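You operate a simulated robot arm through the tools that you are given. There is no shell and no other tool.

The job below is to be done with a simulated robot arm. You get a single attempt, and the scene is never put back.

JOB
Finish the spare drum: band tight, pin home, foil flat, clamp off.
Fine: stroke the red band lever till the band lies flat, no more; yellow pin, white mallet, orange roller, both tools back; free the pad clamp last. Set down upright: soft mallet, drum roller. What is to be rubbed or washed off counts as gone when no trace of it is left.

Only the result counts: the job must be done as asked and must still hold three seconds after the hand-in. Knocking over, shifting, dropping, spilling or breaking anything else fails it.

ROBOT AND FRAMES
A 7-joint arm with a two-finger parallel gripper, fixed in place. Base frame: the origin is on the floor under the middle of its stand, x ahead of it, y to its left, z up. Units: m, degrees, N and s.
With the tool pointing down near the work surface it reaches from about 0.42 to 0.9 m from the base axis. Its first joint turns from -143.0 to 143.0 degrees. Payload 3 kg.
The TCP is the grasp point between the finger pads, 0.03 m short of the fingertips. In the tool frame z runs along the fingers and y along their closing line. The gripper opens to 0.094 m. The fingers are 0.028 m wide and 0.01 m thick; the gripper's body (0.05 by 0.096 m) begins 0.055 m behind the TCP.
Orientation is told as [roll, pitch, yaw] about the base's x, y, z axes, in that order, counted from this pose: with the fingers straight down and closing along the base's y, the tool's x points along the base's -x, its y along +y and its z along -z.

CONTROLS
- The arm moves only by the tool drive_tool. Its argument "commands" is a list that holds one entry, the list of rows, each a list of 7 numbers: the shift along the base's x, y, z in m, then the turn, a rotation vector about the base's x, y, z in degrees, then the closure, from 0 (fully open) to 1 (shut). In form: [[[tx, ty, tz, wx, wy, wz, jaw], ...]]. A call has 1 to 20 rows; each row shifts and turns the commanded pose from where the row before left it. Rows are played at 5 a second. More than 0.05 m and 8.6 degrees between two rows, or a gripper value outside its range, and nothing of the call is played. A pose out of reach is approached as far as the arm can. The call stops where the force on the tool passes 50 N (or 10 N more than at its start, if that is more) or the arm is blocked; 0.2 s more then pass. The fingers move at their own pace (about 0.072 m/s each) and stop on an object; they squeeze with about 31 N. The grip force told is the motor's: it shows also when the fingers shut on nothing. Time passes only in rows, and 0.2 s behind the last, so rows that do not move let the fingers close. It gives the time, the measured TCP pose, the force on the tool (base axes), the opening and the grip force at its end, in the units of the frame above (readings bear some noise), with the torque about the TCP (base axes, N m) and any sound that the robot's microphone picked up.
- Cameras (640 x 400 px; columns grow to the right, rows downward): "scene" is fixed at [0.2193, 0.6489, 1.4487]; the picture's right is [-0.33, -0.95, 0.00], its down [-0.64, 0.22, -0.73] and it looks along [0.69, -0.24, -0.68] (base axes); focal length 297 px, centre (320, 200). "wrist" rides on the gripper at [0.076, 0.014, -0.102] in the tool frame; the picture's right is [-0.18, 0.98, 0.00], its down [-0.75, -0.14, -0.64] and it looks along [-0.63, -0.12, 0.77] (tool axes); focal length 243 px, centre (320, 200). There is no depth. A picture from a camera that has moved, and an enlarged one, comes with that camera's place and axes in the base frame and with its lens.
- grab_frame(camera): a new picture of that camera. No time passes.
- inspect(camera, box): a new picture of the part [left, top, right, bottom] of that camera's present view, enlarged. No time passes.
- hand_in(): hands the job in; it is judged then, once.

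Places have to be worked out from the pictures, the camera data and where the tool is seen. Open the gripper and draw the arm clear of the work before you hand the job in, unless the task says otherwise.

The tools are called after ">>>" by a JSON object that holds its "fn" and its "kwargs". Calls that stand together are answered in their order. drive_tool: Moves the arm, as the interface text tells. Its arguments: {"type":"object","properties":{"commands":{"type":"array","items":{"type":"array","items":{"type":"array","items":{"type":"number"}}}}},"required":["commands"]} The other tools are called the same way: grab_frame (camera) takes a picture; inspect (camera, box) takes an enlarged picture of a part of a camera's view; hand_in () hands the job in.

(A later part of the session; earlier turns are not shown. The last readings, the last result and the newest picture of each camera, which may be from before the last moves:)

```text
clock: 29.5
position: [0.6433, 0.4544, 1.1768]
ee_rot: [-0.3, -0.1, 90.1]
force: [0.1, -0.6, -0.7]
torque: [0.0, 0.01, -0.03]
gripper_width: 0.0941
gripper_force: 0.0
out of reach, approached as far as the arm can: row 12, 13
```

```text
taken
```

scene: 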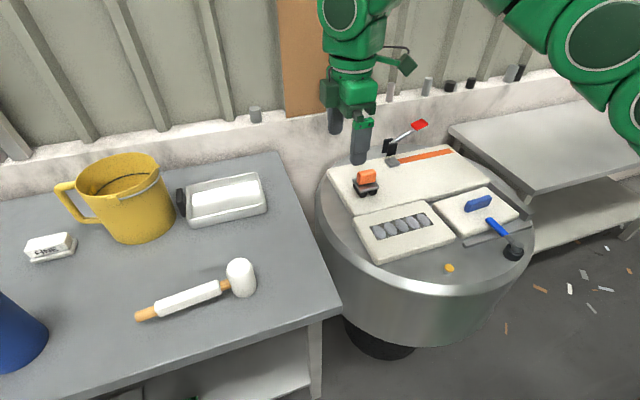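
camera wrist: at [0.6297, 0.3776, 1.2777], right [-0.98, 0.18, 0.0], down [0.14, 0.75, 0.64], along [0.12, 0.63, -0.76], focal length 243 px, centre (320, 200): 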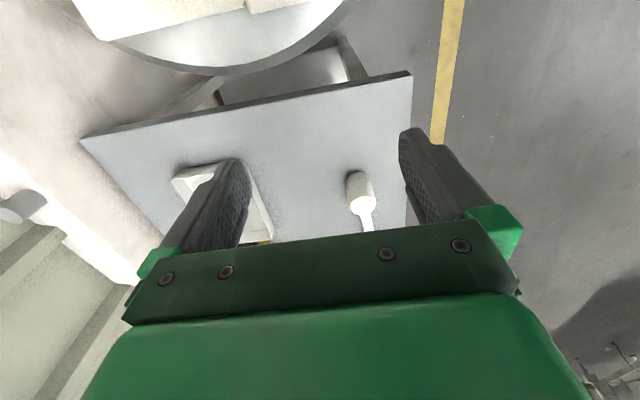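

The mallet is visible at the right edge of the bench in the wrist view. I enlarge to measure its head and handle.

>>> {"fn": "inspect", "kwargs": {"camera": "wrist", "box": [300, 130, 440, 240]}}

>>> {"fn": "inspect", "kwargs": {"camera": "scene", "box": [125, 245, 275, 335]}}

```text
3.64 times, centred on (370, 185) of wrist
camera zoom: at [0.6297, 0.3776, 1.2777], right [-0.98, 0.18, 0.0], down [0.14, 0.75, 0.64], along [0.12, 0.63, -0.76], focal length 882 px, centre (138, 254)
```

zoom: 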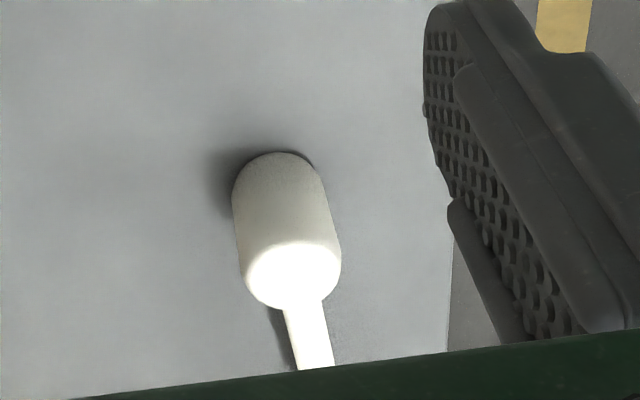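

```text
4.27 times, centred on (200, 290) of scene
camera zoom: at [0.2193, 0.6489, 1.4487], right [-0.33, -0.95, 0.0], down [-0.64, 0.22, -0.73], along [0.69, -0.24, -0.68], focal length 1268 px, centre (832, -184)
```

zoom: 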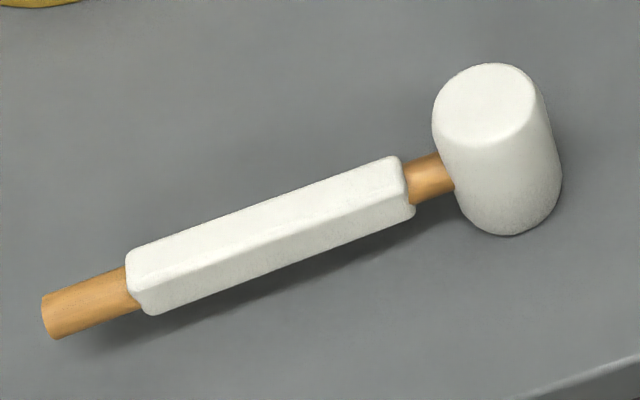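

Mallet head is a standing cylinder (≈0.055 dia, ≈0.087 tall) with its axis near (0.606, 0.690), top z≈0.932, bench z≈0.845; the handle runs along +y out of comfortable reach. I plan to hold it by the head; first I tilt 20° outward and move above it to measure better.

>>> {"fn": "drive_tool", "kwargs": {"commands": [[[0, 0, 0, 7, 0, 0, 0], [0, 0, 0, 7, 0, 0, 0], [0, 0, 0, 6, 0, 0, 0], [-0.012, 0.04, -0.02, 0, 0, 0, 0], [-0.012, 0.04, -0.02, 0, 0, 0, 0], [-0.012, 0.04, -0.02, 0, 0, 0, 0], [0, 0.04, -0.02, 0, 0, 0, 0], [0, 0.04, -0.02, 0, 0, 0, 0], [0, 0.02, -0.02, 0, 0, 0, 0], [0, 0, 0, 0, 0, 0, 0]]]}}

>>> {"fn": "grab_frame", "kwargs": {"camera": "wrist"}}

>>> {"fn": "grab_frame", "kwargs": {"camera": "scene"}}

```text
clock: 31.7
position: [0.6047, 0.6746, 1.0571]
ee_rot: [-0.4, -20.1, 90.2]
force: [-1.4, -0.9, -0.7]
torque: [0.0, -0.02, 0.01]
gripper_width: 0.0938
gripper_force: 0.2
```

```text
taken
camera wrist: at [0.5903, 0.5678, 1.1261], right [-0.98, 0.17, 0.06], down [0.14, 0.49, 0.86], along [0.12, 0.86, -0.5], focal length 243 px, centre (320, 200)
```

wrist: 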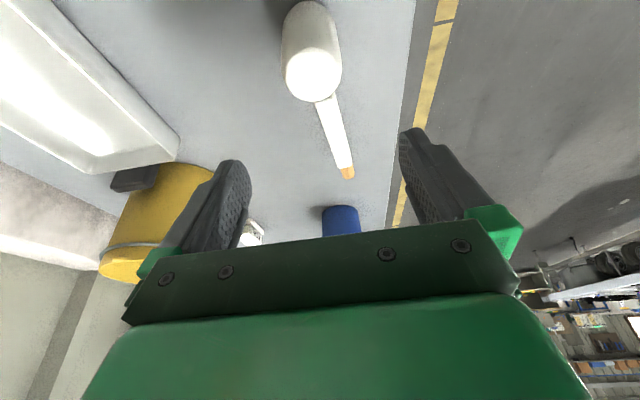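

```text
taken
```

scene: 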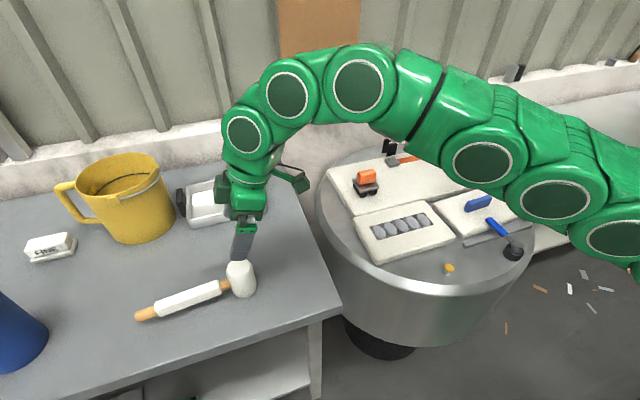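

Reach is fine and the head axis is confirmed at (0.606, 0.690). I shift 1.5 cm in y and lower with open fingers straddling the head in x, stopping partway to check.

>>> {"fn": "drive_tool", "kwargs": {"commands": [[[0.001, 0.008, -0.03, 0, 0, 0, 0], [0, 0.0075, -0.03, 0, 0, 0, 0], [0, 0, -0.03, 0, 0, 0, 0], [0, 0, 0, 0, 0, 0, 0]]]}}

>>> {"fn": "grab_frame", "kwargs": {"camera": "wrist"}}

>>> {"fn": "inspect", "kwargs": {"camera": "scene", "box": [130, 190, 310, 320]}}

```text
clock: 32.7
position: [0.6052, 0.6909, 0.9667]
ee_rot: [-0.4, -20.1, 90.1]
force: [0.1, 0.4, -0.7]
torque: [0.01, 0.0, -0.01]
gripper_width: 0.0941
gripper_force: 0.1
```

```text
taken
camera wrist: at [0.5905, 0.5837, 1.0355], right [-0.98, 0.17, 0.06], down [0.14, 0.49, 0.86], along [0.12, 0.86, -0.5], focal length 243 px, centre (320, 200)
```

wrist: 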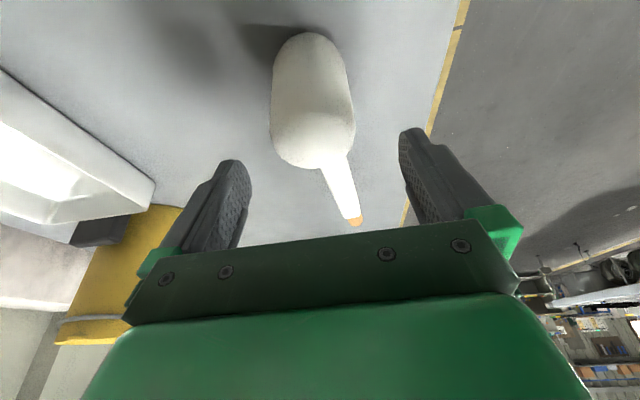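

```text
3.08 times, centred on (220, 255) of scene
camera zoom: at [0.2193, 0.6489, 1.4487], right [-0.33, -0.95, 0.0], down [-0.64, 0.22, -0.73], along [0.69, -0.24, -0.68], focal length 914 px, centre (628, 31)
```

zoom: 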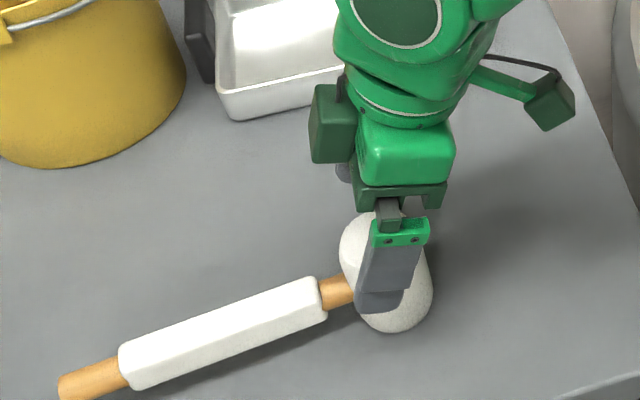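

The head is centred between the fingers within a few millimetres. I lower to z≈0.903 and close.

>>> {"fn": "drive_tool", "kwargs": {"commands": [[[-0.001, 0, -0.025, 0, 0, 0, 0], [0, 0, -0.025, 0, 0, 0, 0], [0, 0, -0.013, 0, 0, 0, 0], [0, 0, 0, 0, 0, 0, 0]]]}}

>>> {"fn": "inspect", "kwargs": {"camera": "scene", "box": [130, 190, 310, 320]}}

>>> {"fn": "grab_frame", "kwargs": {"camera": "wrist"}}

```text
clock: 33.7
position: [0.6053, 0.691, 0.9035]
ee_rot: [-0.3, -20.1, 90.1]
force: [-0.2, 0.0, -0.6]
torque: [0.02, 0.01, 0.01]
gripper_width: 0.0938
gripper_force: 0.0
```

```text
3.08 times, centred on (220, 255) of scene
camera zoom: at [0.2193, 0.6489, 1.4487], right [-0.33, -0.95, 0.0], down [-0.64, 0.22, -0.73], along [0.69, -0.24, -0.68], focal length 914 px, centre (628, 31)
```

zoom: 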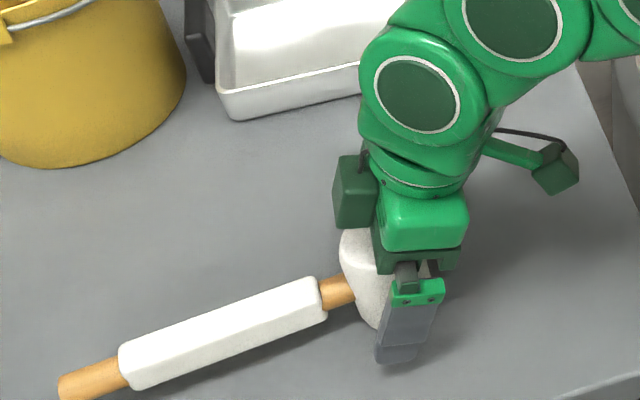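

```text
taken
camera wrist: at [0.5904, 0.5837, 0.9722], right [-0.98, 0.17, 0.06], down [0.14, 0.49, 0.86], along [0.12, 0.86, -0.5], focal length 243 px, centre (320, 200)
```

wrist: 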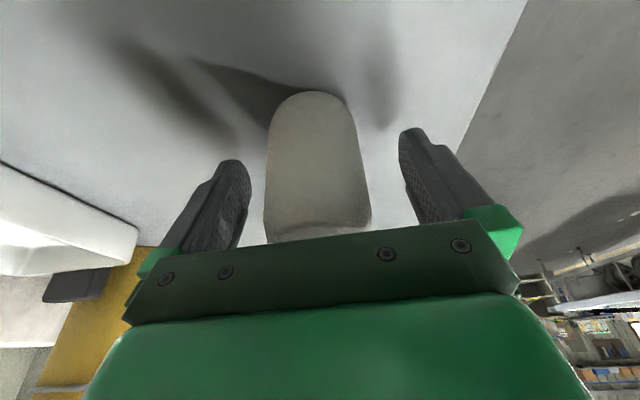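

The projected head centre matches the TCP within about 1 mm. I close the gripper on the head.

>>> {"fn": "drive_tool", "kwargs": {"commands": [[[0, 0, 0, 0, 0, 0, 0.3], [0, 0, 0, 0, 0, 0, 0.6], [0, 0, 0, 0, 0, 0, 1], [0, 0, 0, 0, 0, 0, 1], [0, 0, 0, 0, 0, 0, 1]]]}}

```text
clock: 34.9
position: [0.6063, 0.69, 0.9037]
ee_rot: [-0.3, -20.2, 90.1]
force: [9.6, 2.1, 8.4]
torque: [0.11, -0.27, -0.11]
gripper_width: 0.0537
gripper_force: 31.0
```

Gripped at 0.054 m. I lift straight up a few centimetres and check that it hangs upright.

>>> {"fn": "drive_tool", "kwargs": {"commands": [[[0, 0, 0.01, 0, 0, 0, 1], [0, 0, 0.02, 0, 0, 0, 1], [0, 0, 0.03, 0, 0, 0, 1], [0, 0, 0.03, 0, 0, 0, 1], [0, 0, 0, 0, 0, 0, 1]]]}}

>>> {"fn": "inspect", "kwargs": {"camera": "scene", "box": [130, 150, 330, 320]}}

>>> {"fn": "grab_frame", "kwargs": {"camera": "wrist"}}

```text
clock: 36.1
position: [0.6058, 0.6896, 0.9936]
ee_rot: [-0.2, -20.0, 90.1]
force: [0.4, -0.3, -3.9]
torque: [-0.07, 0.01, -0.05]
gripper_width: 0.0539
gripper_force: 30.6
```

```text
2.35 times, centred on (230, 235) of scene
camera zoom: at [0.2193, 0.6489, 1.4487], right [-0.33, -0.95, 0.0], down [-0.64, 0.22, -0.73], along [0.69, -0.24, -0.68], focal length 699 px, centre (532, 118)
```

zoom: 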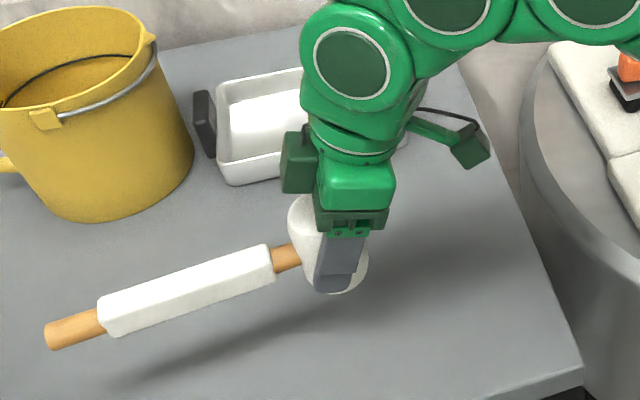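

```text
taken
camera wrist: at [0.5918, 0.583, 1.0625], right [-0.98, 0.17, 0.06], down [0.14, 0.49, 0.86], along [0.12, 0.86, -0.5], focal length 243 px, centre (320, 200)
```

wrist: 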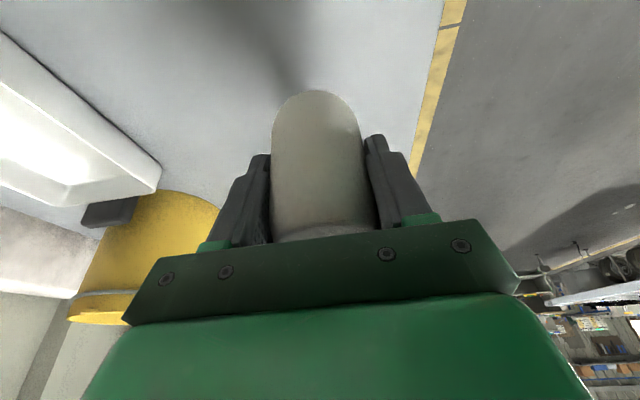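

Mallet (~0.4 kg) is held firmly and upright; its face is ≈0.059 below the TCP. The pin triangulates to (0.509, 0.218), head top ≈0.84. I carry the mallet high over to the pin.

>>> {"fn": "drive_tool", "kwargs": {"commands": [[[0, 0, 0.03, 0, 0, 0, 1], [0, 0, 0.03, 0, 0, 0, 1], [-0.009, -0.043, 0, 0, 0, 0, 1], [-0.009, -0.043, 0, 0, 0, 0, 1], [-0.009, -0.043, 0, 0, 0, 0, 1], [-0.009, -0.043, 0, 0, 0, 0, 1], [-0.009, -0.043, 0, 0, 0, 0, 1], [-0.009, -0.043, 0, 0, 0, 0, 1], [-0.009, -0.043, 0, 0, 0, 0, 1], [-0.009, -0.043, 0, 0, 0, 0, 1], [-0.009, -0.043, 0, 0, 0, 0, 1], [-0.009, -0.043, 0, 0, 0, 0, 1], [-0.007, -0.0416, 0, 0, 0, 0, 1], [0, 0, 0, 0, 0, 0, 1]]]}}

>>> {"fn": "grab_frame", "kwargs": {"camera": "wrist"}}

>>> {"fn": "grab_frame", "kwargs": {"camera": "scene"}}

```text
clock: 39.1
position: [0.5055, 0.2186, 1.0523]
ee_rot: [-0.2, -20.1, 90.1]
force: [0.2, 0.4, -4.8]
torque: [-0.1, -0.01, -0.02]
gripper_width: 0.0538
gripper_force: 31.4
```

```text
taken
camera wrist: at [0.4912, 0.1128, 1.122], right [-0.98, 0.17, 0.06], down [0.14, 0.49, 0.86], along [0.12, 0.86, -0.5], focal length 243 px, centre (320, 200)
```

wrist: 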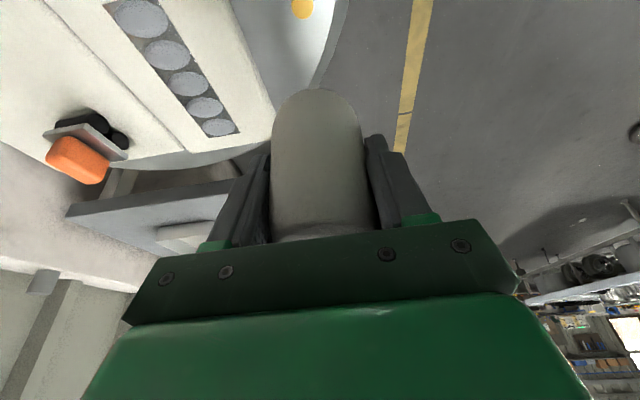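

```text
taken
```

scene: 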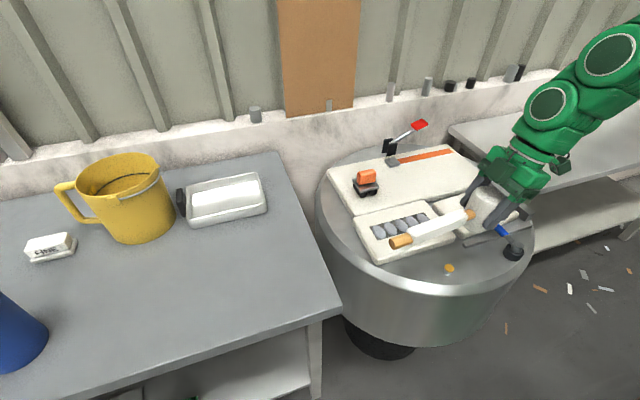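

The pin sits at (0.509, 0.221) per this view; I adjust a few mm and descend to about 3 cm above it to check alignment.

>>> {"fn": "drive_tool", "kwargs": {"commands": [[[0.0035, 0.002, -0.04, 0, 0, 0, 1], [0, 0, -0.04, 0, 0, 0, 1], [0, 0, -0.04, 0, 0, 0, 1], [0, 0, 0, 0, 0, 0, 1]]]}}

>>> {"fn": "grab_frame", "kwargs": {"camera": "wrist"}}

>>> {"fn": "inspect", "kwargs": {"camera": "scene", "box": [360, 170, 540, 290]}}

```text
clock: 40.1
position: [0.5091, 0.2224, 0.9344]
ee_rot: [-0.4, -20.0, 90.1]
force: [0.7, -0.1, -4.2]
torque: [-0.08, -0.04, 0.01]
gripper_width: 0.0535
gripper_force: 30.9
```

```text
taken
camera wrist: at [0.4956, 0.115, 1.0042], right [-0.98, 0.17, 0.06], down [0.14, 0.49, 0.86], along [0.12, 0.86, -0.5], focal length 243 px, centre (320, 200)
```

wrist: 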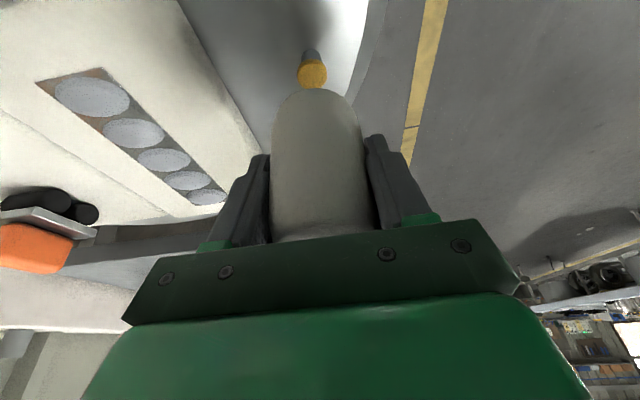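

```text
3.33 times, centred on (450, 230) of scene
camera zoom: at [0.2193, 0.6489, 1.4487], right [-0.33, -0.95, 0.0], down [-0.64, 0.22, -0.73], along [0.69, -0.24, -0.68], focal length 991 px, centre (-113, 100)
```

zoom: 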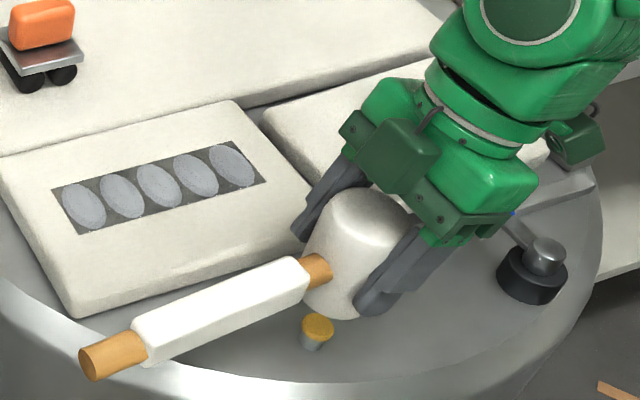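

Pin stands vertical at (0.5085, 0.219), roughly 2.5 cm proud. I shift 3 mm in y and give a first moderate blow (4 cm drop at about 0.2 m/s) followed by a lift.

>>> {"fn": "drive_tool", "kwargs": {"commands": [[[-0.0005, -0.003, 0, 0, 0, 0, 1], [0, 0, -0.04, 0, 0, 0, 1], [0, 0, 0.02, 0, 0, 0, 1], [0, 0, 0.02, 0, 0, 0, 1], [0, 0, 0, 0, 0, 0, 1]]]}}

>>> {"fn": "grab_frame", "kwargs": {"camera": "wrist"}}

>>> {"fn": "inspect", "kwargs": {"camera": "scene", "box": [360, 170, 540, 290]}}

```text
clock: 41.3
position: [0.5126, 0.2179, 0.9333]
ee_rot: [-0.3, -20.2, 90.1]
force: [-0.3, -0.6, -3.5]
torque: [-0.07, -0.02, 0.0]
gripper_width: 0.0535
gripper_force: 31.0
```

```text
taken
camera wrist: at [0.4966, 0.1112, 1.0031], right [-0.98, 0.17, 0.06], down [0.14, 0.49, 0.86], along [0.12, 0.86, -0.5], focal length 243 px, centre (320, 200)
```

wrist: 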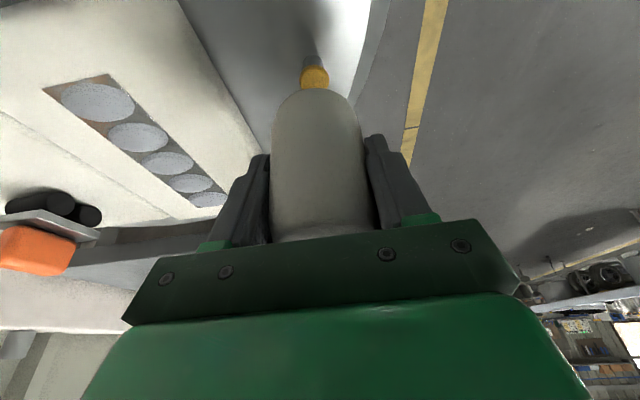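

```text
3.33 times, centred on (450, 230) of scene
camera zoom: at [0.2193, 0.6489, 1.4487], right [-0.33, -0.95, 0.0], down [-0.64, 0.22, -0.73], along [0.69, -0.24, -0.68], focal length 991 px, centre (-113, 100)
```

zoom: 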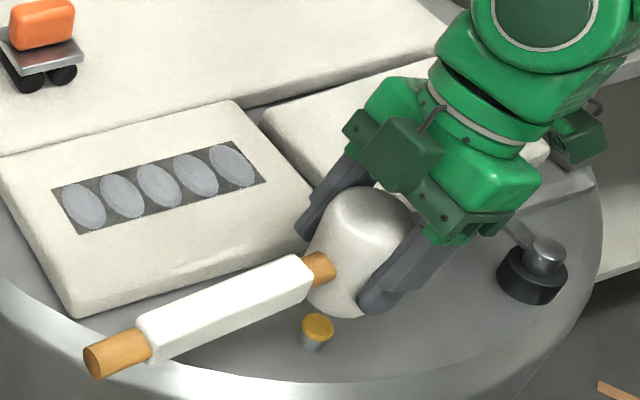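

The blow seems not to have reached the pin (no sound, pin unchanged). I descend slowly to find the contact height.

>>> {"fn": "drive_tool", "kwargs": {"commands": [[[-0.003, 0.001, -0.01, 0, 0, 0, 1], [0, 0, -0.01, 0, 0, 0, 1], [0, 0, -0.01, 0, 0, 0, 1], [0, 0, -0.005, 0, 0, 0, 1], [0, 0, 0, 0, 0, 0, 1]]]}}

>>> {"fn": "inspect", "kwargs": {"camera": "scene", "box": [360, 170, 540, 290]}}

>>> {"fn": "grab_frame", "kwargs": {"camera": "wrist"}}

```text
clock: 42.5
position: [0.5093, 0.2177, 0.8994]
ee_rot: [-0.3, -20.2, 90.1]
force: [0.3, -0.2, -4.1]
torque: [-0.06, -0.02, 0.02]
gripper_width: 0.0533
gripper_force: 31.0
```

```text
3.33 times, centred on (450, 230) of scene
camera zoom: at [0.2193, 0.6489, 1.4487], right [-0.33, -0.95, 0.0], down [-0.64, 0.22, -0.73], along [0.69, -0.24, -0.68], focal length 991 px, centre (-113, 100)
```

zoom: 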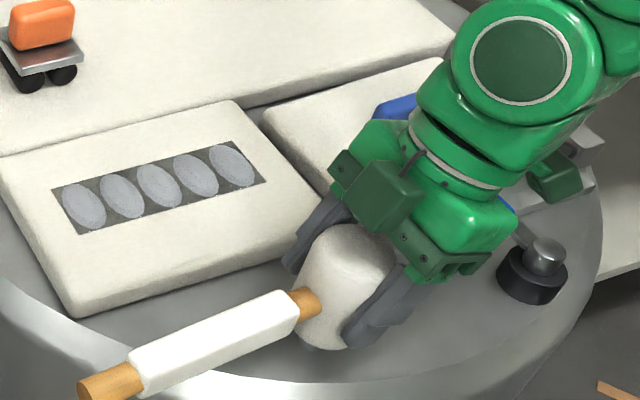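

```text
taken
camera wrist: at [0.4944, 0.1115, 0.9678], right [-0.98, 0.17, 0.06], down [0.14, 0.49, 0.86], along [0.12, 0.86, -0.5], focal length 243 px, centre (320, 200)
```

wrist: 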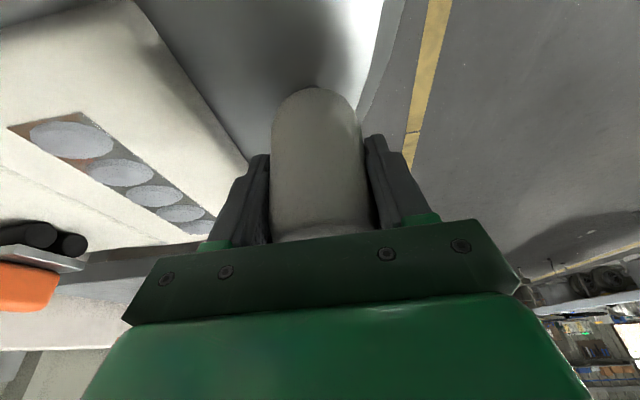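

No contact yet at TCP z=0.899. I continue in 3 mm steps.

>>> {"fn": "drive_tool", "kwargs": {"commands": [[[0, 0.001, -0.003, 0, 0, 0, 1], [0, 0, -0.003, 0, 0, 0, 1], [0, 0, 0, 0, 0, 0, 1]]]}}

>>> {"fn": "drive_tool", "kwargs": {"commands": [[[0, 0, -0.002, 0, 0, 0, 1], [0, 0, -0.002, 0, 0, 0, 1], [0, 0, 0, 0, 0, 0, 1]]]}}

```text
clock: 43.3
position: [0.5083, 0.2186, 0.8935]
ee_rot: [-0.4, -20.2, 90.0]
force: [-1.6, 4.4, 18.8]
torque: [0.37, 0.27, -0.03]
gripper_width: 0.0535
gripper_force: 30.8
```

```text
clock: 44.1
position: [0.509, 0.2184, 0.8894]
ee_rot: [-0.3, -20.2, 90.1]
force: [-2.4, 2.5, 45.4]
torque: [0.19, 0.22, 0.05]
gripper_width: 0.0538
gripper_force: 30.4
```

Contact at TCP z≈0.895; force climbed to 45 N within 5 mm of press. I lift off and look at pin and mallet grip.

>>> {"fn": "drive_tool", "kwargs": {"commands": [[[0, 0, 0.015, 0, 0, 0, 1], [0, 0, 0.03, 0, 0, 0, 1], [0, 0, 0, 0, 0, 0, 1]]]}}

>>> {"fn": "grab_frame", "kwargs": {"camera": "wrist"}}

>>> {"fn": "inspect", "kwargs": {"camera": "scene", "box": [360, 170, 540, 290]}}

```text
clock: 44.9
position: [0.5067, 0.2169, 0.9321]
ee_rot: [-0.3, -20.2, 90.1]
force: [0.2, -0.1, -4.1]
torque: [-0.07, -0.03, 0.0]
gripper_width: 0.0535
gripper_force: 30.9
```

```text
taken
camera wrist: at [0.4928, 0.1123, 1.0015], right [-0.98, 0.17, 0.06], down [0.14, 0.49, 0.86], along [0.12, 0.86, -0.5], focal length 243 px, centre (320, 200)
```

wrist: 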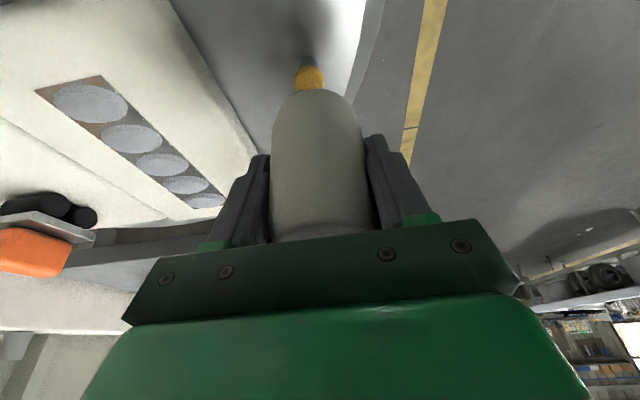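

```text
3.33 times, centred on (450, 230) of scene
camera zoom: at [0.2193, 0.6489, 1.4487], right [-0.33, -0.95, 0.0], down [-0.64, 0.22, -0.73], along [0.69, -0.24, -0.68], focal length 991 px, centre (-113, 100)
```

zoom: 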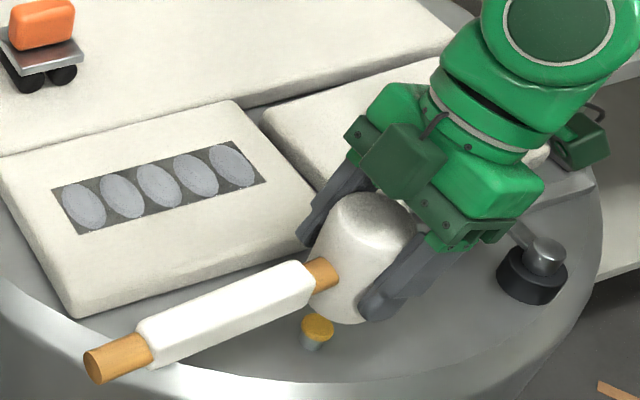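

Pressing at 45 N did not move the pin, so it wants real blows. I rise a little and strike at full row speed (0.05 m per row), about 1.5 cm past contact.

>>> {"fn": "drive_tool", "kwargs": {"commands": [[[0.002, 0.002, 0.03, 0, 0, 0, 1], [0, 0, 0.0, 0, 0, 0, 1], [0, 0, -0.04, 0, 0, 0, 1], [0, 0, -0.05, 0, 0, 0, 1], [0, 0, 0.04, 0, 0, 0, 1], [0, 0, 0.03, 0, 0, 0, 1], [0, 0, 0, 0, 0, 0, 1]]]}}

>>> {"fn": "inspect", "kwargs": {"camera": "scene", "box": [360, 170, 540, 290]}}

>>> {"fn": "grab_frame", "kwargs": {"camera": "wrist"}}

```text
clock: 46.5
position: [0.5085, 0.2209, 0.9423]
ee_rot: [-0.2, -20.1, 90.1]
force: [0.4, 0.0, -4.4]
torque: [-0.08, 0.0, -0.01]
gripper_width: 0.0536
gripper_force: 30.5
```

```text
3.33 times, centred on (450, 230) of scene
camera zoom: at [0.2193, 0.6489, 1.4487], right [-0.33, -0.95, 0.0], down [-0.64, 0.22, -0.73], along [0.69, -0.24, -0.68], focal length 991 px, centre (-113, 100)
```

zoom: 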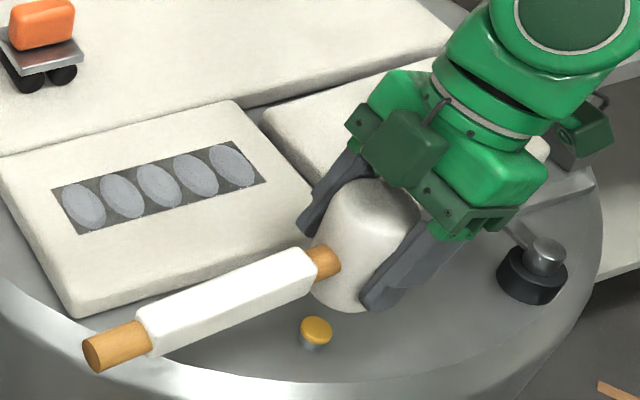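

```text
taken
camera wrist: at [0.4939, 0.1145, 1.0119], right [-0.98, 0.17, 0.06], down [0.14, 0.49, 0.86], along [0.12, 0.86, -0.5], focal length 243 px, centre (320, 200)
```

wrist: 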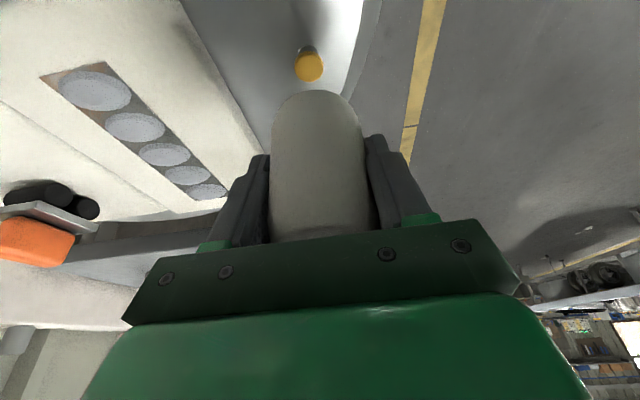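

The blow drove the pin down a few millimetres (head lower, stem shorter). I repeat with two more blows, aimed a little deeper.

>>> {"fn": "drive_tool", "kwargs": {"commands": [[[0.0, -0.0015, 0.015, 0, 0, 0, 1], [0, 0, 0.0, 0, 0, 0, 1], [0, 0, -0.04, 0, 0, 0, 1], [0, 0, -0.05, 0, 0, 0, 1], [0, 0, 0.04, 0, 0, 0, 1], [0, 0, 0.04, 0, 0, 0, 1], [0, 0, 0, 0, 0, 0, 1]]]}}

>>> {"fn": "inspect", "kwargs": {"camera": "scene", "box": [360, 170, 540, 290]}}

```text
clock: 48.1
position: [0.5102, 0.2194, 0.9492]
ee_rot: [-0.2, -20.2, 90.1]
force: [0.3, 0.4, -5.1]
torque: [-0.05, -0.03, 0.02]
gripper_width: 0.0538
gripper_force: 31.6
```

```text
3.33 times, centred on (450, 230) of scene
camera zoom: at [0.2193, 0.6489, 1.4487], right [-0.33, -0.95, 0.0], down [-0.64, 0.22, -0.73], along [0.69, -0.24, -0.68], focal length 991 px, centre (-113, 100)
```

zoom: 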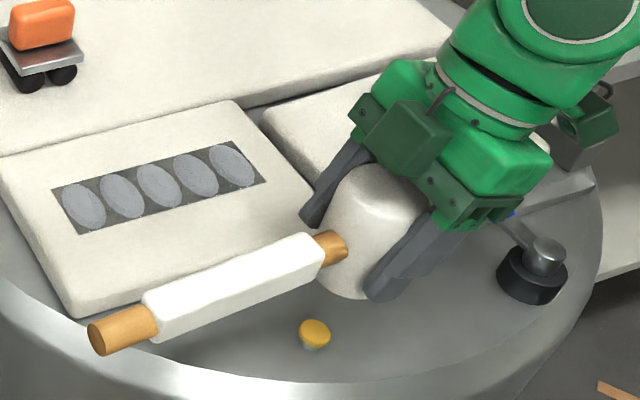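

It drove in further; only a short bit of stem shows. Another blow, again slightly deeper.

>>> {"fn": "drive_tool", "kwargs": {"commands": [[[-0.001, 0, 0.01, 0, 0, 0, 1], [0, 0, 0.0, 0, 0, 0, 1], [0, 0, -0.045, 0, 0, 0, 1], [0, 0, -0.05, 0, 0, 0, 1], [0, 0, 0.045, 0, 0, 0, 1], [0, 0, 0.04, 0, 0, 0, 1], [0, 0, 0, 0, 0, 0, 1]]]}}

>>> {"fn": "inspect", "kwargs": {"camera": "scene", "box": [400, 230, 500, 290]}}

>>> {"fn": "grab_frame", "kwargs": {"camera": "wrist"}}

```text
clock: 49.7
position: [0.5088, 0.2174, 0.9487]
ee_rot: [-0.2, -20.1, 90.2]
force: [-0.2, 0.5, -4.2]
torque: [-0.09, -0.01, 0.02]
gripper_width: 0.0538
gripper_force: 31.1
```

```text
6.40 times, centred on (450, 260) of scene
camera zoom: at [0.2193, 0.6489, 1.4487], right [-0.33, -0.95, 0.0], down [-0.64, 0.22, -0.73], along [0.69, -0.24, -0.68], focal length 1902 px, centre (-512, -184)
```

zoom: 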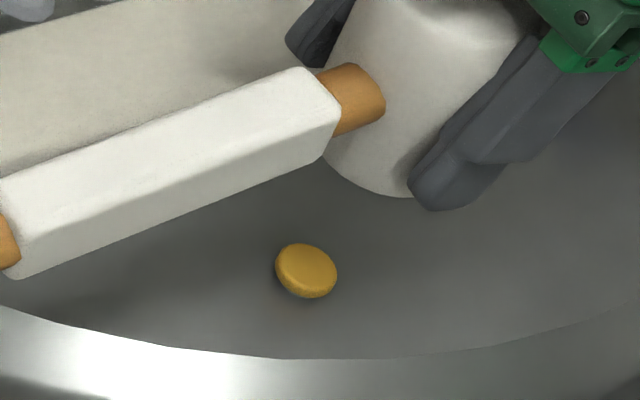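

```text
taken
camera wrist: at [0.4941, 0.1113, 1.0171], right [-0.98, 0.17, 0.06], down [0.14, 0.49, 0.86], along [0.12, 0.86, -0.5], focal length 243 px, centre (320, 200)
```

wrist: 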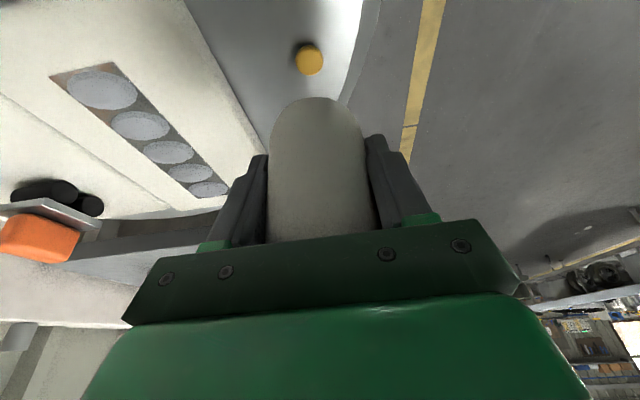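

The pin head looks almost seated with no stem visible. One more blow to confirm it no longer moves.

>>> {"fn": "drive_tool", "kwargs": {"commands": [[[0, 0.0015, 0.007, 0, 0, 0, 1], [0, 0, 0.0, 0, 0, 0, 1], [0, 0, -0.045, 0, 0, 0, 1], [0, 0, -0.05, 0, 0, 0, 1], [0, 0, 0.045, 0, 0, 0, 1], [0, 0, 0.045, 0, 0, 0, 1], [0, 0, 0, 0, 0, 0, 1]]]}}

>>> {"fn": "inspect", "kwargs": {"camera": "scene", "box": [400, 230, 500, 290]}}

>>> {"fn": "grab_frame", "kwargs": {"camera": "wrist"}}

```text
clock: 51.3
position: [0.5079, 0.2215, 0.9513]
ee_rot: [-0.2, -20.1, 90.1]
force: [-0.7, 1.0, -4.2]
torque: [-0.06, -0.03, 0.02]
gripper_width: 0.054
gripper_force: 31.2
```

```text
6.40 times, centred on (450, 260) of scene
camera zoom: at [0.2193, 0.6489, 1.4487], right [-0.33, -0.95, 0.0], down [-0.64, 0.22, -0.73], along [0.69, -0.24, -0.68], focal length 1902 px, centre (-512, -184)
```

zoom: 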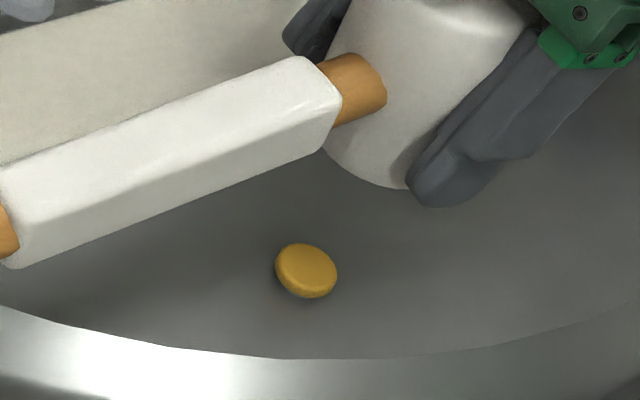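

```text
taken
camera wrist: at [0.4937, 0.1138, 1.0205], right [-0.98, 0.17, 0.06], down [0.14, 0.49, 0.86], along [0.12, 0.86, -0.5], focal length 243 px, centre (320, 200)
```

wrist: 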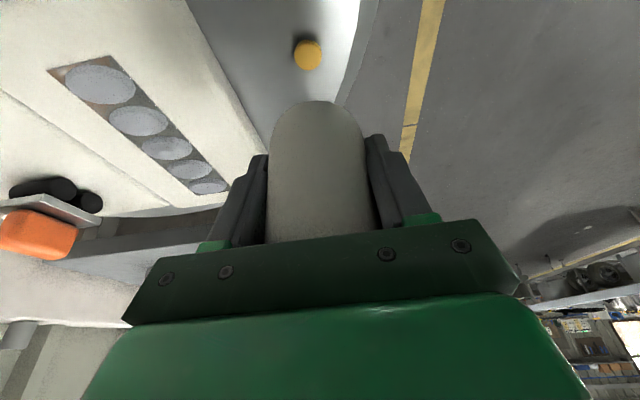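

The pin did not move with that blow while the mallet did. I zoom tightly on the pin to verify it is seated.

>>> {"fn": "inspect", "kwargs": {"camera": "scene", "box": [435, 258, 463, 278]}}

>>> {"fn": "inspect", "kwargs": {"camera": "wrist", "box": [270, 20, 350, 90]}}

```text
16.00 times, centred on (449, 268) of scene
camera zoom: at [0.2193, 0.6489, 1.4487], right [-0.33, -0.95, 0.0], down [-0.64, 0.22, -0.73], along [0.69, -0.24, -0.68], focal length 4755 px, centre (-1744, -888)
```

zoom: 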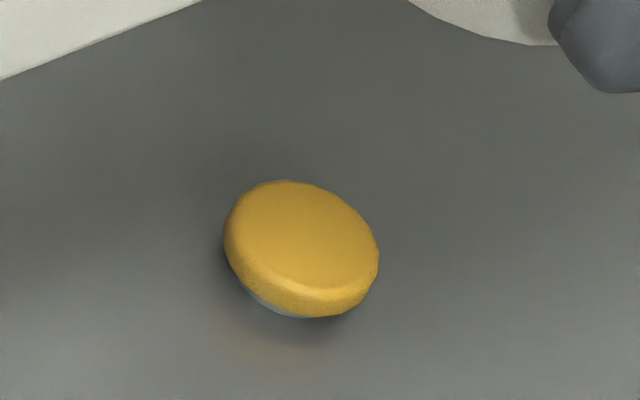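

```text
5.71 times, centred on (310, 55) of wrist
camera zoom: at [0.4937, 0.1138, 1.0205], right [-0.98, 0.17, 0.06], down [0.14, 0.49, 0.86], along [0.12, 0.86, -0.5], focal length 1386 px, centre (377, 1029)
```

zoom: 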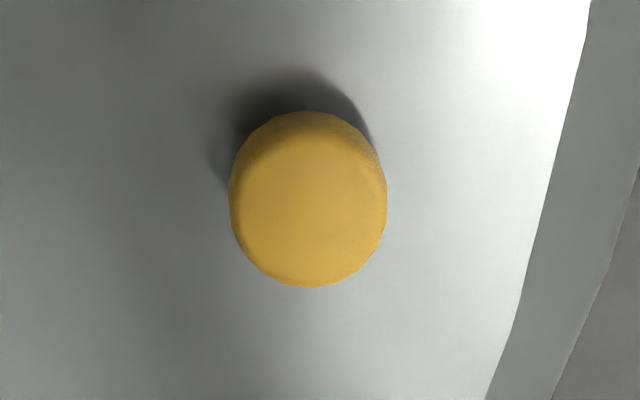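

A thin sliver of stem still shows under the head, so a millimetre or two may remain. I find the present contact height by a slow descent.

>>> {"fn": "drive_tool", "kwargs": {"commands": [[[0.001, -0.002, -0.02, 0, 0, 0, 1], [0, 0, -0.02, 0, 0, 0, 1], [0, 0, -0.02, 0, 0, 0, 1], [0, 0, -0.004, 0, 0, 0, 1], [0, 0, -0.002, 0, 0, 0, 1], [0, 0, 0, 0, 0, 0, 1]]]}}

>>> {"fn": "drive_tool", "kwargs": {"commands": [[[0, 0, -0.002, 0, 0, 0, 1], [0, 0, -0.002, 0, 0, 0, 1], [0, 0, 0, 0, 0, 0, 1]]]}}

```text
clock: 52.7
position: [0.5106, 0.2196, 0.8848]
ee_rot: [-0.3, -20.1, 90.0]
force: [-0.1, -0.7, -3.8]
torque: [-0.08, 0.03, 0.03]
gripper_width: 0.0537
gripper_force: 30.9
```

```text
clock: 53.5
position: [0.5117, 0.2193, 0.8801]
ee_rot: [-0.3, -20.1, 90.2]
force: [0.6, 0.2, -4.0]
torque: [-0.03, -0.04, 0.01]
gripper_width: 0.054
gripper_force: 31.2
```

Still no contact at z=0.880; I continue in 2 mm steps.

>>> {"fn": "drive_tool", "kwargs": {"commands": [[[-0.002, 0, -0.002, 0, 0, 0, 1], [0, 0, -0.002, 0, 0, 0, 1], [0, 0, 0, 0, 0, 0, 1]]]}}

>>> {"fn": "drive_tool", "kwargs": {"commands": [[[0, 0, -0.002, 0, 0, 0, 1], [0, 0, -0.001, 0, 0, 0, 1], [0, 0, 0, 0, 0, 0, 1]]]}}

```text
clock: 54.3
position: [0.5084, 0.219, 0.876]
ee_rot: [-0.3, -20.2, 90.1]
force: [0.1, -0.2, -4.2]
torque: [-0.12, -0.02, 0.01]
gripper_width: 0.0538
gripper_force: 31.1
```

```text
clock: 55.1
position: [0.5094, 0.2196, 0.8731]
ee_rot: [-0.3, -20.1, 90.1]
force: [0.0, -0.8, -4.6]
torque: [-0.08, 0.0, 0.02]
gripper_width: 0.0541
gripper_force: 31.5
```

No contact yet at 0.873; continuing carefully.

>>> {"fn": "drive_tool", "kwargs": {"commands": [[[0, 0, -0.002, 0, 0, 0, 1], [0, 0, -0.002, 0, 0, 0, 1], [0, 0, 0, 0, 0, 0, 1]]]}}

>>> {"fn": "inspect", "kwargs": {"camera": "scene", "box": [400, 200, 520, 290]}}

```text
clock: 55.9
position: [0.5083, 0.2192, 0.8694]
ee_rot: [-0.3, -20.2, 90.0]
force: [-6.7, -3.1, 16.3]
torque: [-0.14, 0.27, -0.02]
gripper_width: 0.054
gripper_force: 30.9
```

```text
4.44 times, centred on (460, 245) of scene
camera zoom: at [0.2193, 0.6489, 1.4487], right [-0.33, -0.95, 0.0], down [-0.64, 0.22, -0.73], along [0.69, -0.24, -0.68], focal length 1321 px, centre (-302, 0)
```

zoom: 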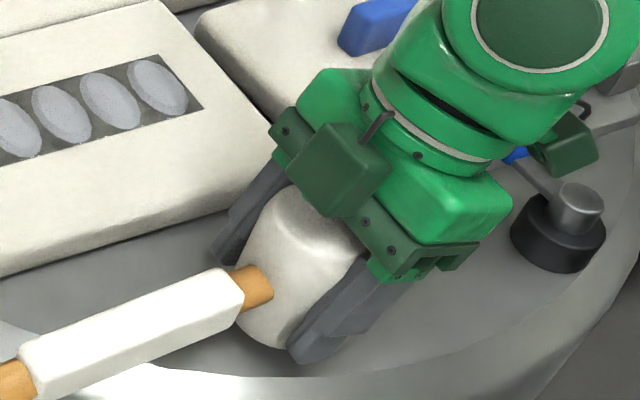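

Contact now is at TCP z≈0.871, so the last blow barely reached it. I rise and strike deeper (to 0.85 commanded).

>>> {"fn": "drive_tool", "kwargs": {"commands": [[[0, 0, 0.04, 0, 0, 0, 1], [0, 0, 0.04, 0, 0, 0, 1], [0, 0, 0, 0, 0, 0, 1], [0, 0, -0.05, 0, 0, 0, 1], [0, 0, -0.05, 0, 0, 0, 1], [0, 0, 0.05, 0, 0, 0, 1], [0, 0, 0.045, 0, 0, 0, 1], [0, 0, 0, 0, 0, 0, 1]]]}}

>>> {"fn": "inspect", "kwargs": {"camera": "scene", "box": [435, 258, 463, 278]}}

>>> {"fn": "inspect", "kwargs": {"camera": "scene", "box": [360, 170, 540, 290]}}

```text
clock: 57.1
position: [0.5122, 0.2165, 0.8639]
ee_rot: [-0.4, -20.2, 90.0]
force: [-8.6, -6.0, 20.2]
torque: [-0.33, 0.42, 0.0]
gripper_width: 0.0542
gripper_force: 30.5
stopped in row 5: the force on the tool passed its limit at 137 N (the readings are from after the stop); the commanded pose is now the measured one
```

```text
16.00 times, centred on (449, 268) of scene
camera zoom: at [0.2193, 0.6489, 1.4487], right [-0.33, -0.95, 0.0], down [-0.64, 0.22, -0.73], along [0.69, -0.24, -0.68], focal length 4755 px, centre (-1744, -888)
```

zoom: 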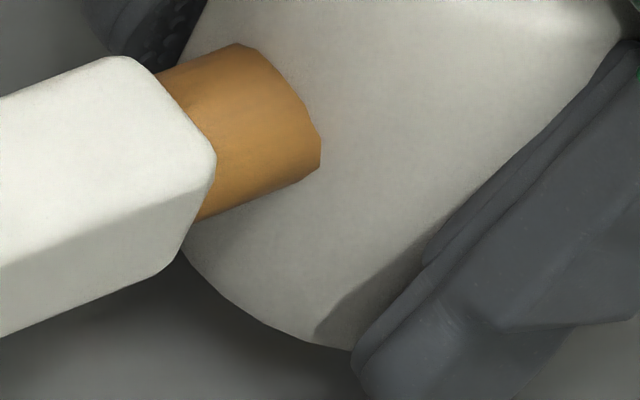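

```text
3.33 times, centred on (450, 230) of scene
camera zoom: at [0.2193, 0.6489, 1.4487], right [-0.33, -0.95, 0.0], down [-0.64, 0.22, -0.73], along [0.69, -0.24, -0.68], focal length 991 px, centre (-113, 100)
```

zoom: 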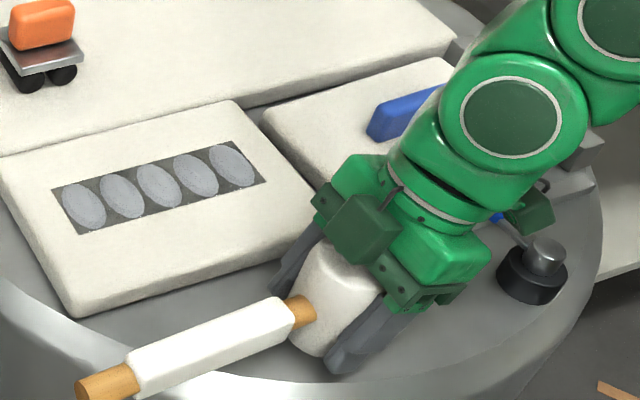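

That blow hit hard (137 N peak). I lift clear and inspect the pin and the mallet.

>>> {"fn": "drive_tool", "kwargs": {"commands": [[[0, 0, 0.03, 0, 0, 0, 1], [0, 0, 0.04, 0, 0, 0, 1], [0, 0, 0.04, 0, 0, 0, 1], [0, 0, 0, 0, 0, 0, 1]]]}}

>>> {"fn": "inspect", "kwargs": {"camera": "scene", "box": [435, 258, 463, 278]}}

>>> {"fn": "grab_frame", "kwargs": {"camera": "wrist"}}

>>> {"fn": "inspect", "kwargs": {"camera": "scene", "box": [360, 150, 540, 290]}}

```text
clock: 58.1
position: [0.5137, 0.2169, 0.9738]
ee_rot: [-0.3, -20.2, 90.1]
force: [0.1, 1.2, -4.4]
torque: [-0.08, -0.04, 0.03]
gripper_width: 0.0543
gripper_force: 31.0
```

```text
16.00 times, centred on (449, 268) of scene
camera zoom: at [0.2193, 0.6489, 1.4487], right [-0.33, -0.95, 0.0], down [-0.64, 0.22, -0.73], along [0.69, -0.24, -0.68], focal length 4755 px, centre (-1744, -888)
```

zoom: 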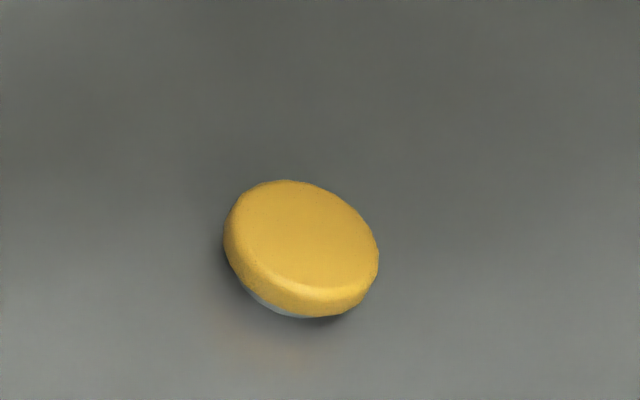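

```text
taken
camera wrist: at [0.4979, 0.1098, 1.0423], right [-0.98, 0.18, 0.06], down [0.14, 0.49, 0.86], along [0.12, 0.86, -0.5], focal length 243 px, centre (320, 200)
```

wrist: 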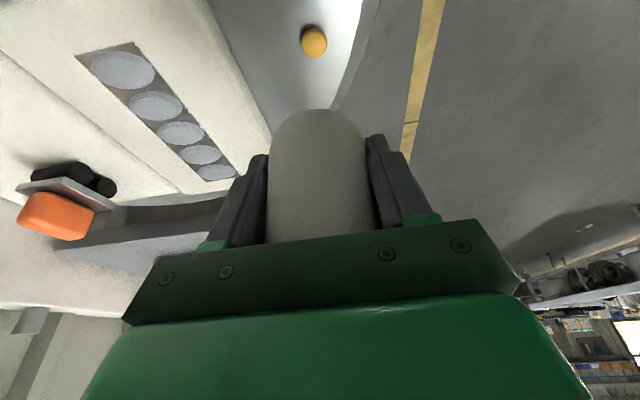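

```text
2.86 times, centred on (450, 220) of scene
camera zoom: at [0.2193, 0.6489, 1.4487], right [-0.33, -0.95, 0.0], down [-0.64, 0.22, -0.73], along [0.69, -0.24, -0.68], focal length 849 px, centre (-51, 143)
```

zoom: 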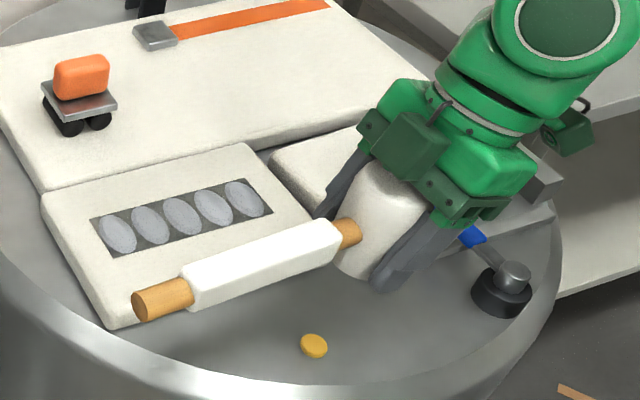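

The pin stayed at exactly the same place after a hard blow, so it is home. The mallet slid up ~1.5–2 cm in the grip and may be tilted slightly, so I measure its handle before putting it back.

>>> {"fn": "inspect", "kwargs": {"camera": "scene", "box": [400, 195, 500, 265]}}

>>> {"fn": "inspect", "kwargs": {"camera": "wrist", "box": [240, 90, 400, 250]}}

```text
5.71 times, centred on (450, 230) of scene
camera zoom: at [0.2193, 0.6489, 1.4487], right [-0.33, -0.95, 0.0], down [-0.64, 0.22, -0.73], along [0.69, -0.24, -0.68], focal length 1698 px, centre (-423, 29)
```

zoom: 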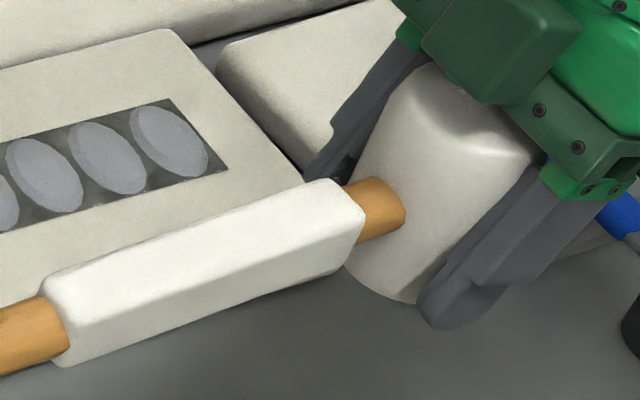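

```text
2.50 times, centred on (320, 170) of wrist
camera zoom: at [0.4979, 0.1098, 1.0423], right [-0.98, 0.18, 0.06], down [0.14, 0.49, 0.86], along [0.12, 0.86, -0.5], focal length 606 px, centre (320, 275)
```

zoom: 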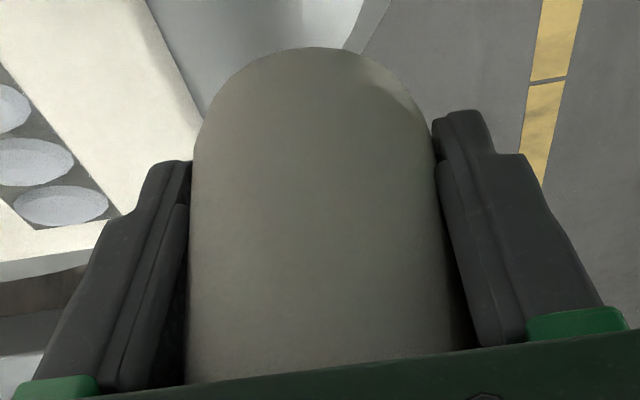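

The handle is nearly level (1–2° tilt), head slid up about 1.5–2 cm in the fingers. I carry it back over its original spot (0.606, 0.690), keeping high.

>>> {"fn": "drive_tool", "kwargs": {"commands": [[[0, 0, 0.04, 0, 0, 0, 1], [0, 0, 0.04, 0, 0, 0, 1], [0.0084, 0.043, 0, 0, 0, 0, 1], [0.0084, 0.043, 0, 0, 0, 0, 1], [0.0084, 0.043, 0, 0, 0, 0, 1], [0.0084, 0.043, 0, 0, 0, 0, 1], [0.0084, 0.043, 0, 0, 0, 0, 1], [0.0084, 0.043, 0, 0, 0, 0, 1], [0.0084, 0.043, 0, 0, 0, 0, 1], [0.0084, 0.043, 0, 0, 0, 0, 1], [0.0084, 0.043, 0, 0, 0, 0, 1], [0.0084, 0.043, 0, 0, 0, 0, 1], [0.0083, 0.043, 0, 0, 0, 0, 1], [0, 0, -0.03, 0, 0, 0, 1], [0, 0, -0.03, 0, 0, 0, 1], [0, 0, -0.03, 0, 0, 0, 1], [0, 0, 0, 0, 0, 0, 1]]]}}

>>> {"fn": "inspect", "kwargs": {"camera": "scene", "box": [125, 215, 305, 335]}}

>>> {"fn": "grab_frame", "kwargs": {"camera": "wrist"}}

```text
clock: 61.7
position: [0.6038, 0.6912, 0.9646]
ee_rot: [-0.4, -20.3, 90.0]
force: [0.0, 0.0, -5.4]
torque: [-0.09, 0.02, 0.01]
gripper_width: 0.0546
gripper_force: 31.2
```

```text
3.33 times, centred on (215, 275) of scene
camera zoom: at [0.2193, 0.6489, 1.4487], right [-0.33, -0.95, 0.0], down [-0.64, 0.22, -0.73], along [0.69, -0.24, -0.68], focal length 991 px, centre (670, -50)
```

zoom: 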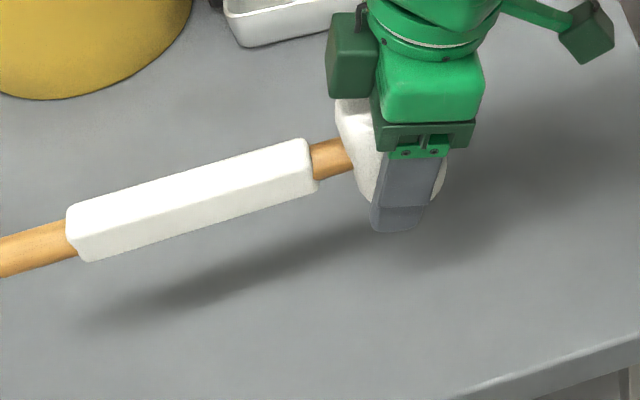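

```text
taken
camera wrist: at [0.5882, 0.5838, 1.0338], right [-0.98, 0.17, 0.06], down [0.14, 0.49, 0.86], along [0.12, 0.86, -0.5], focal length 243 px, centre (320, 200)
```

wrist: 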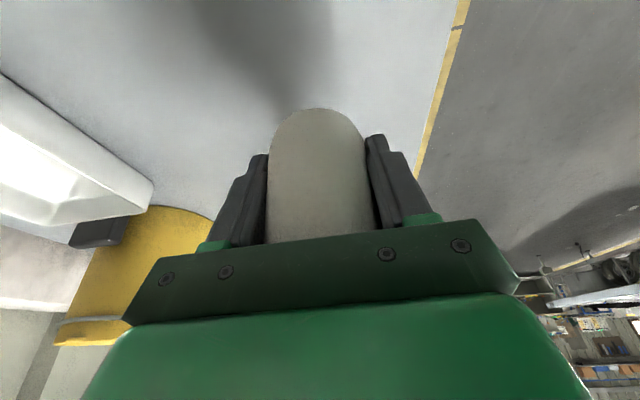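

I zoom in to see how far the head's face extends below the fingertips before lowering.

>>> {"fn": "inspect", "kwargs": {"camera": "scene", "box": [210, 235, 270, 290]}}

```text
7.27 times, centred on (240, 262) of scene
camera zoom: at [0.2193, 0.6489, 1.4487], right [-0.33, -0.95, 0.0], down [-0.64, 0.22, -0.73], along [0.69, -0.24, -0.68], focal length 2161 px, centre (902, -254)
```

zoom: 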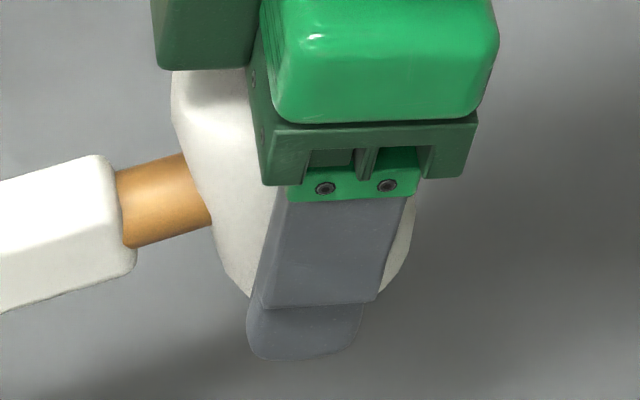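

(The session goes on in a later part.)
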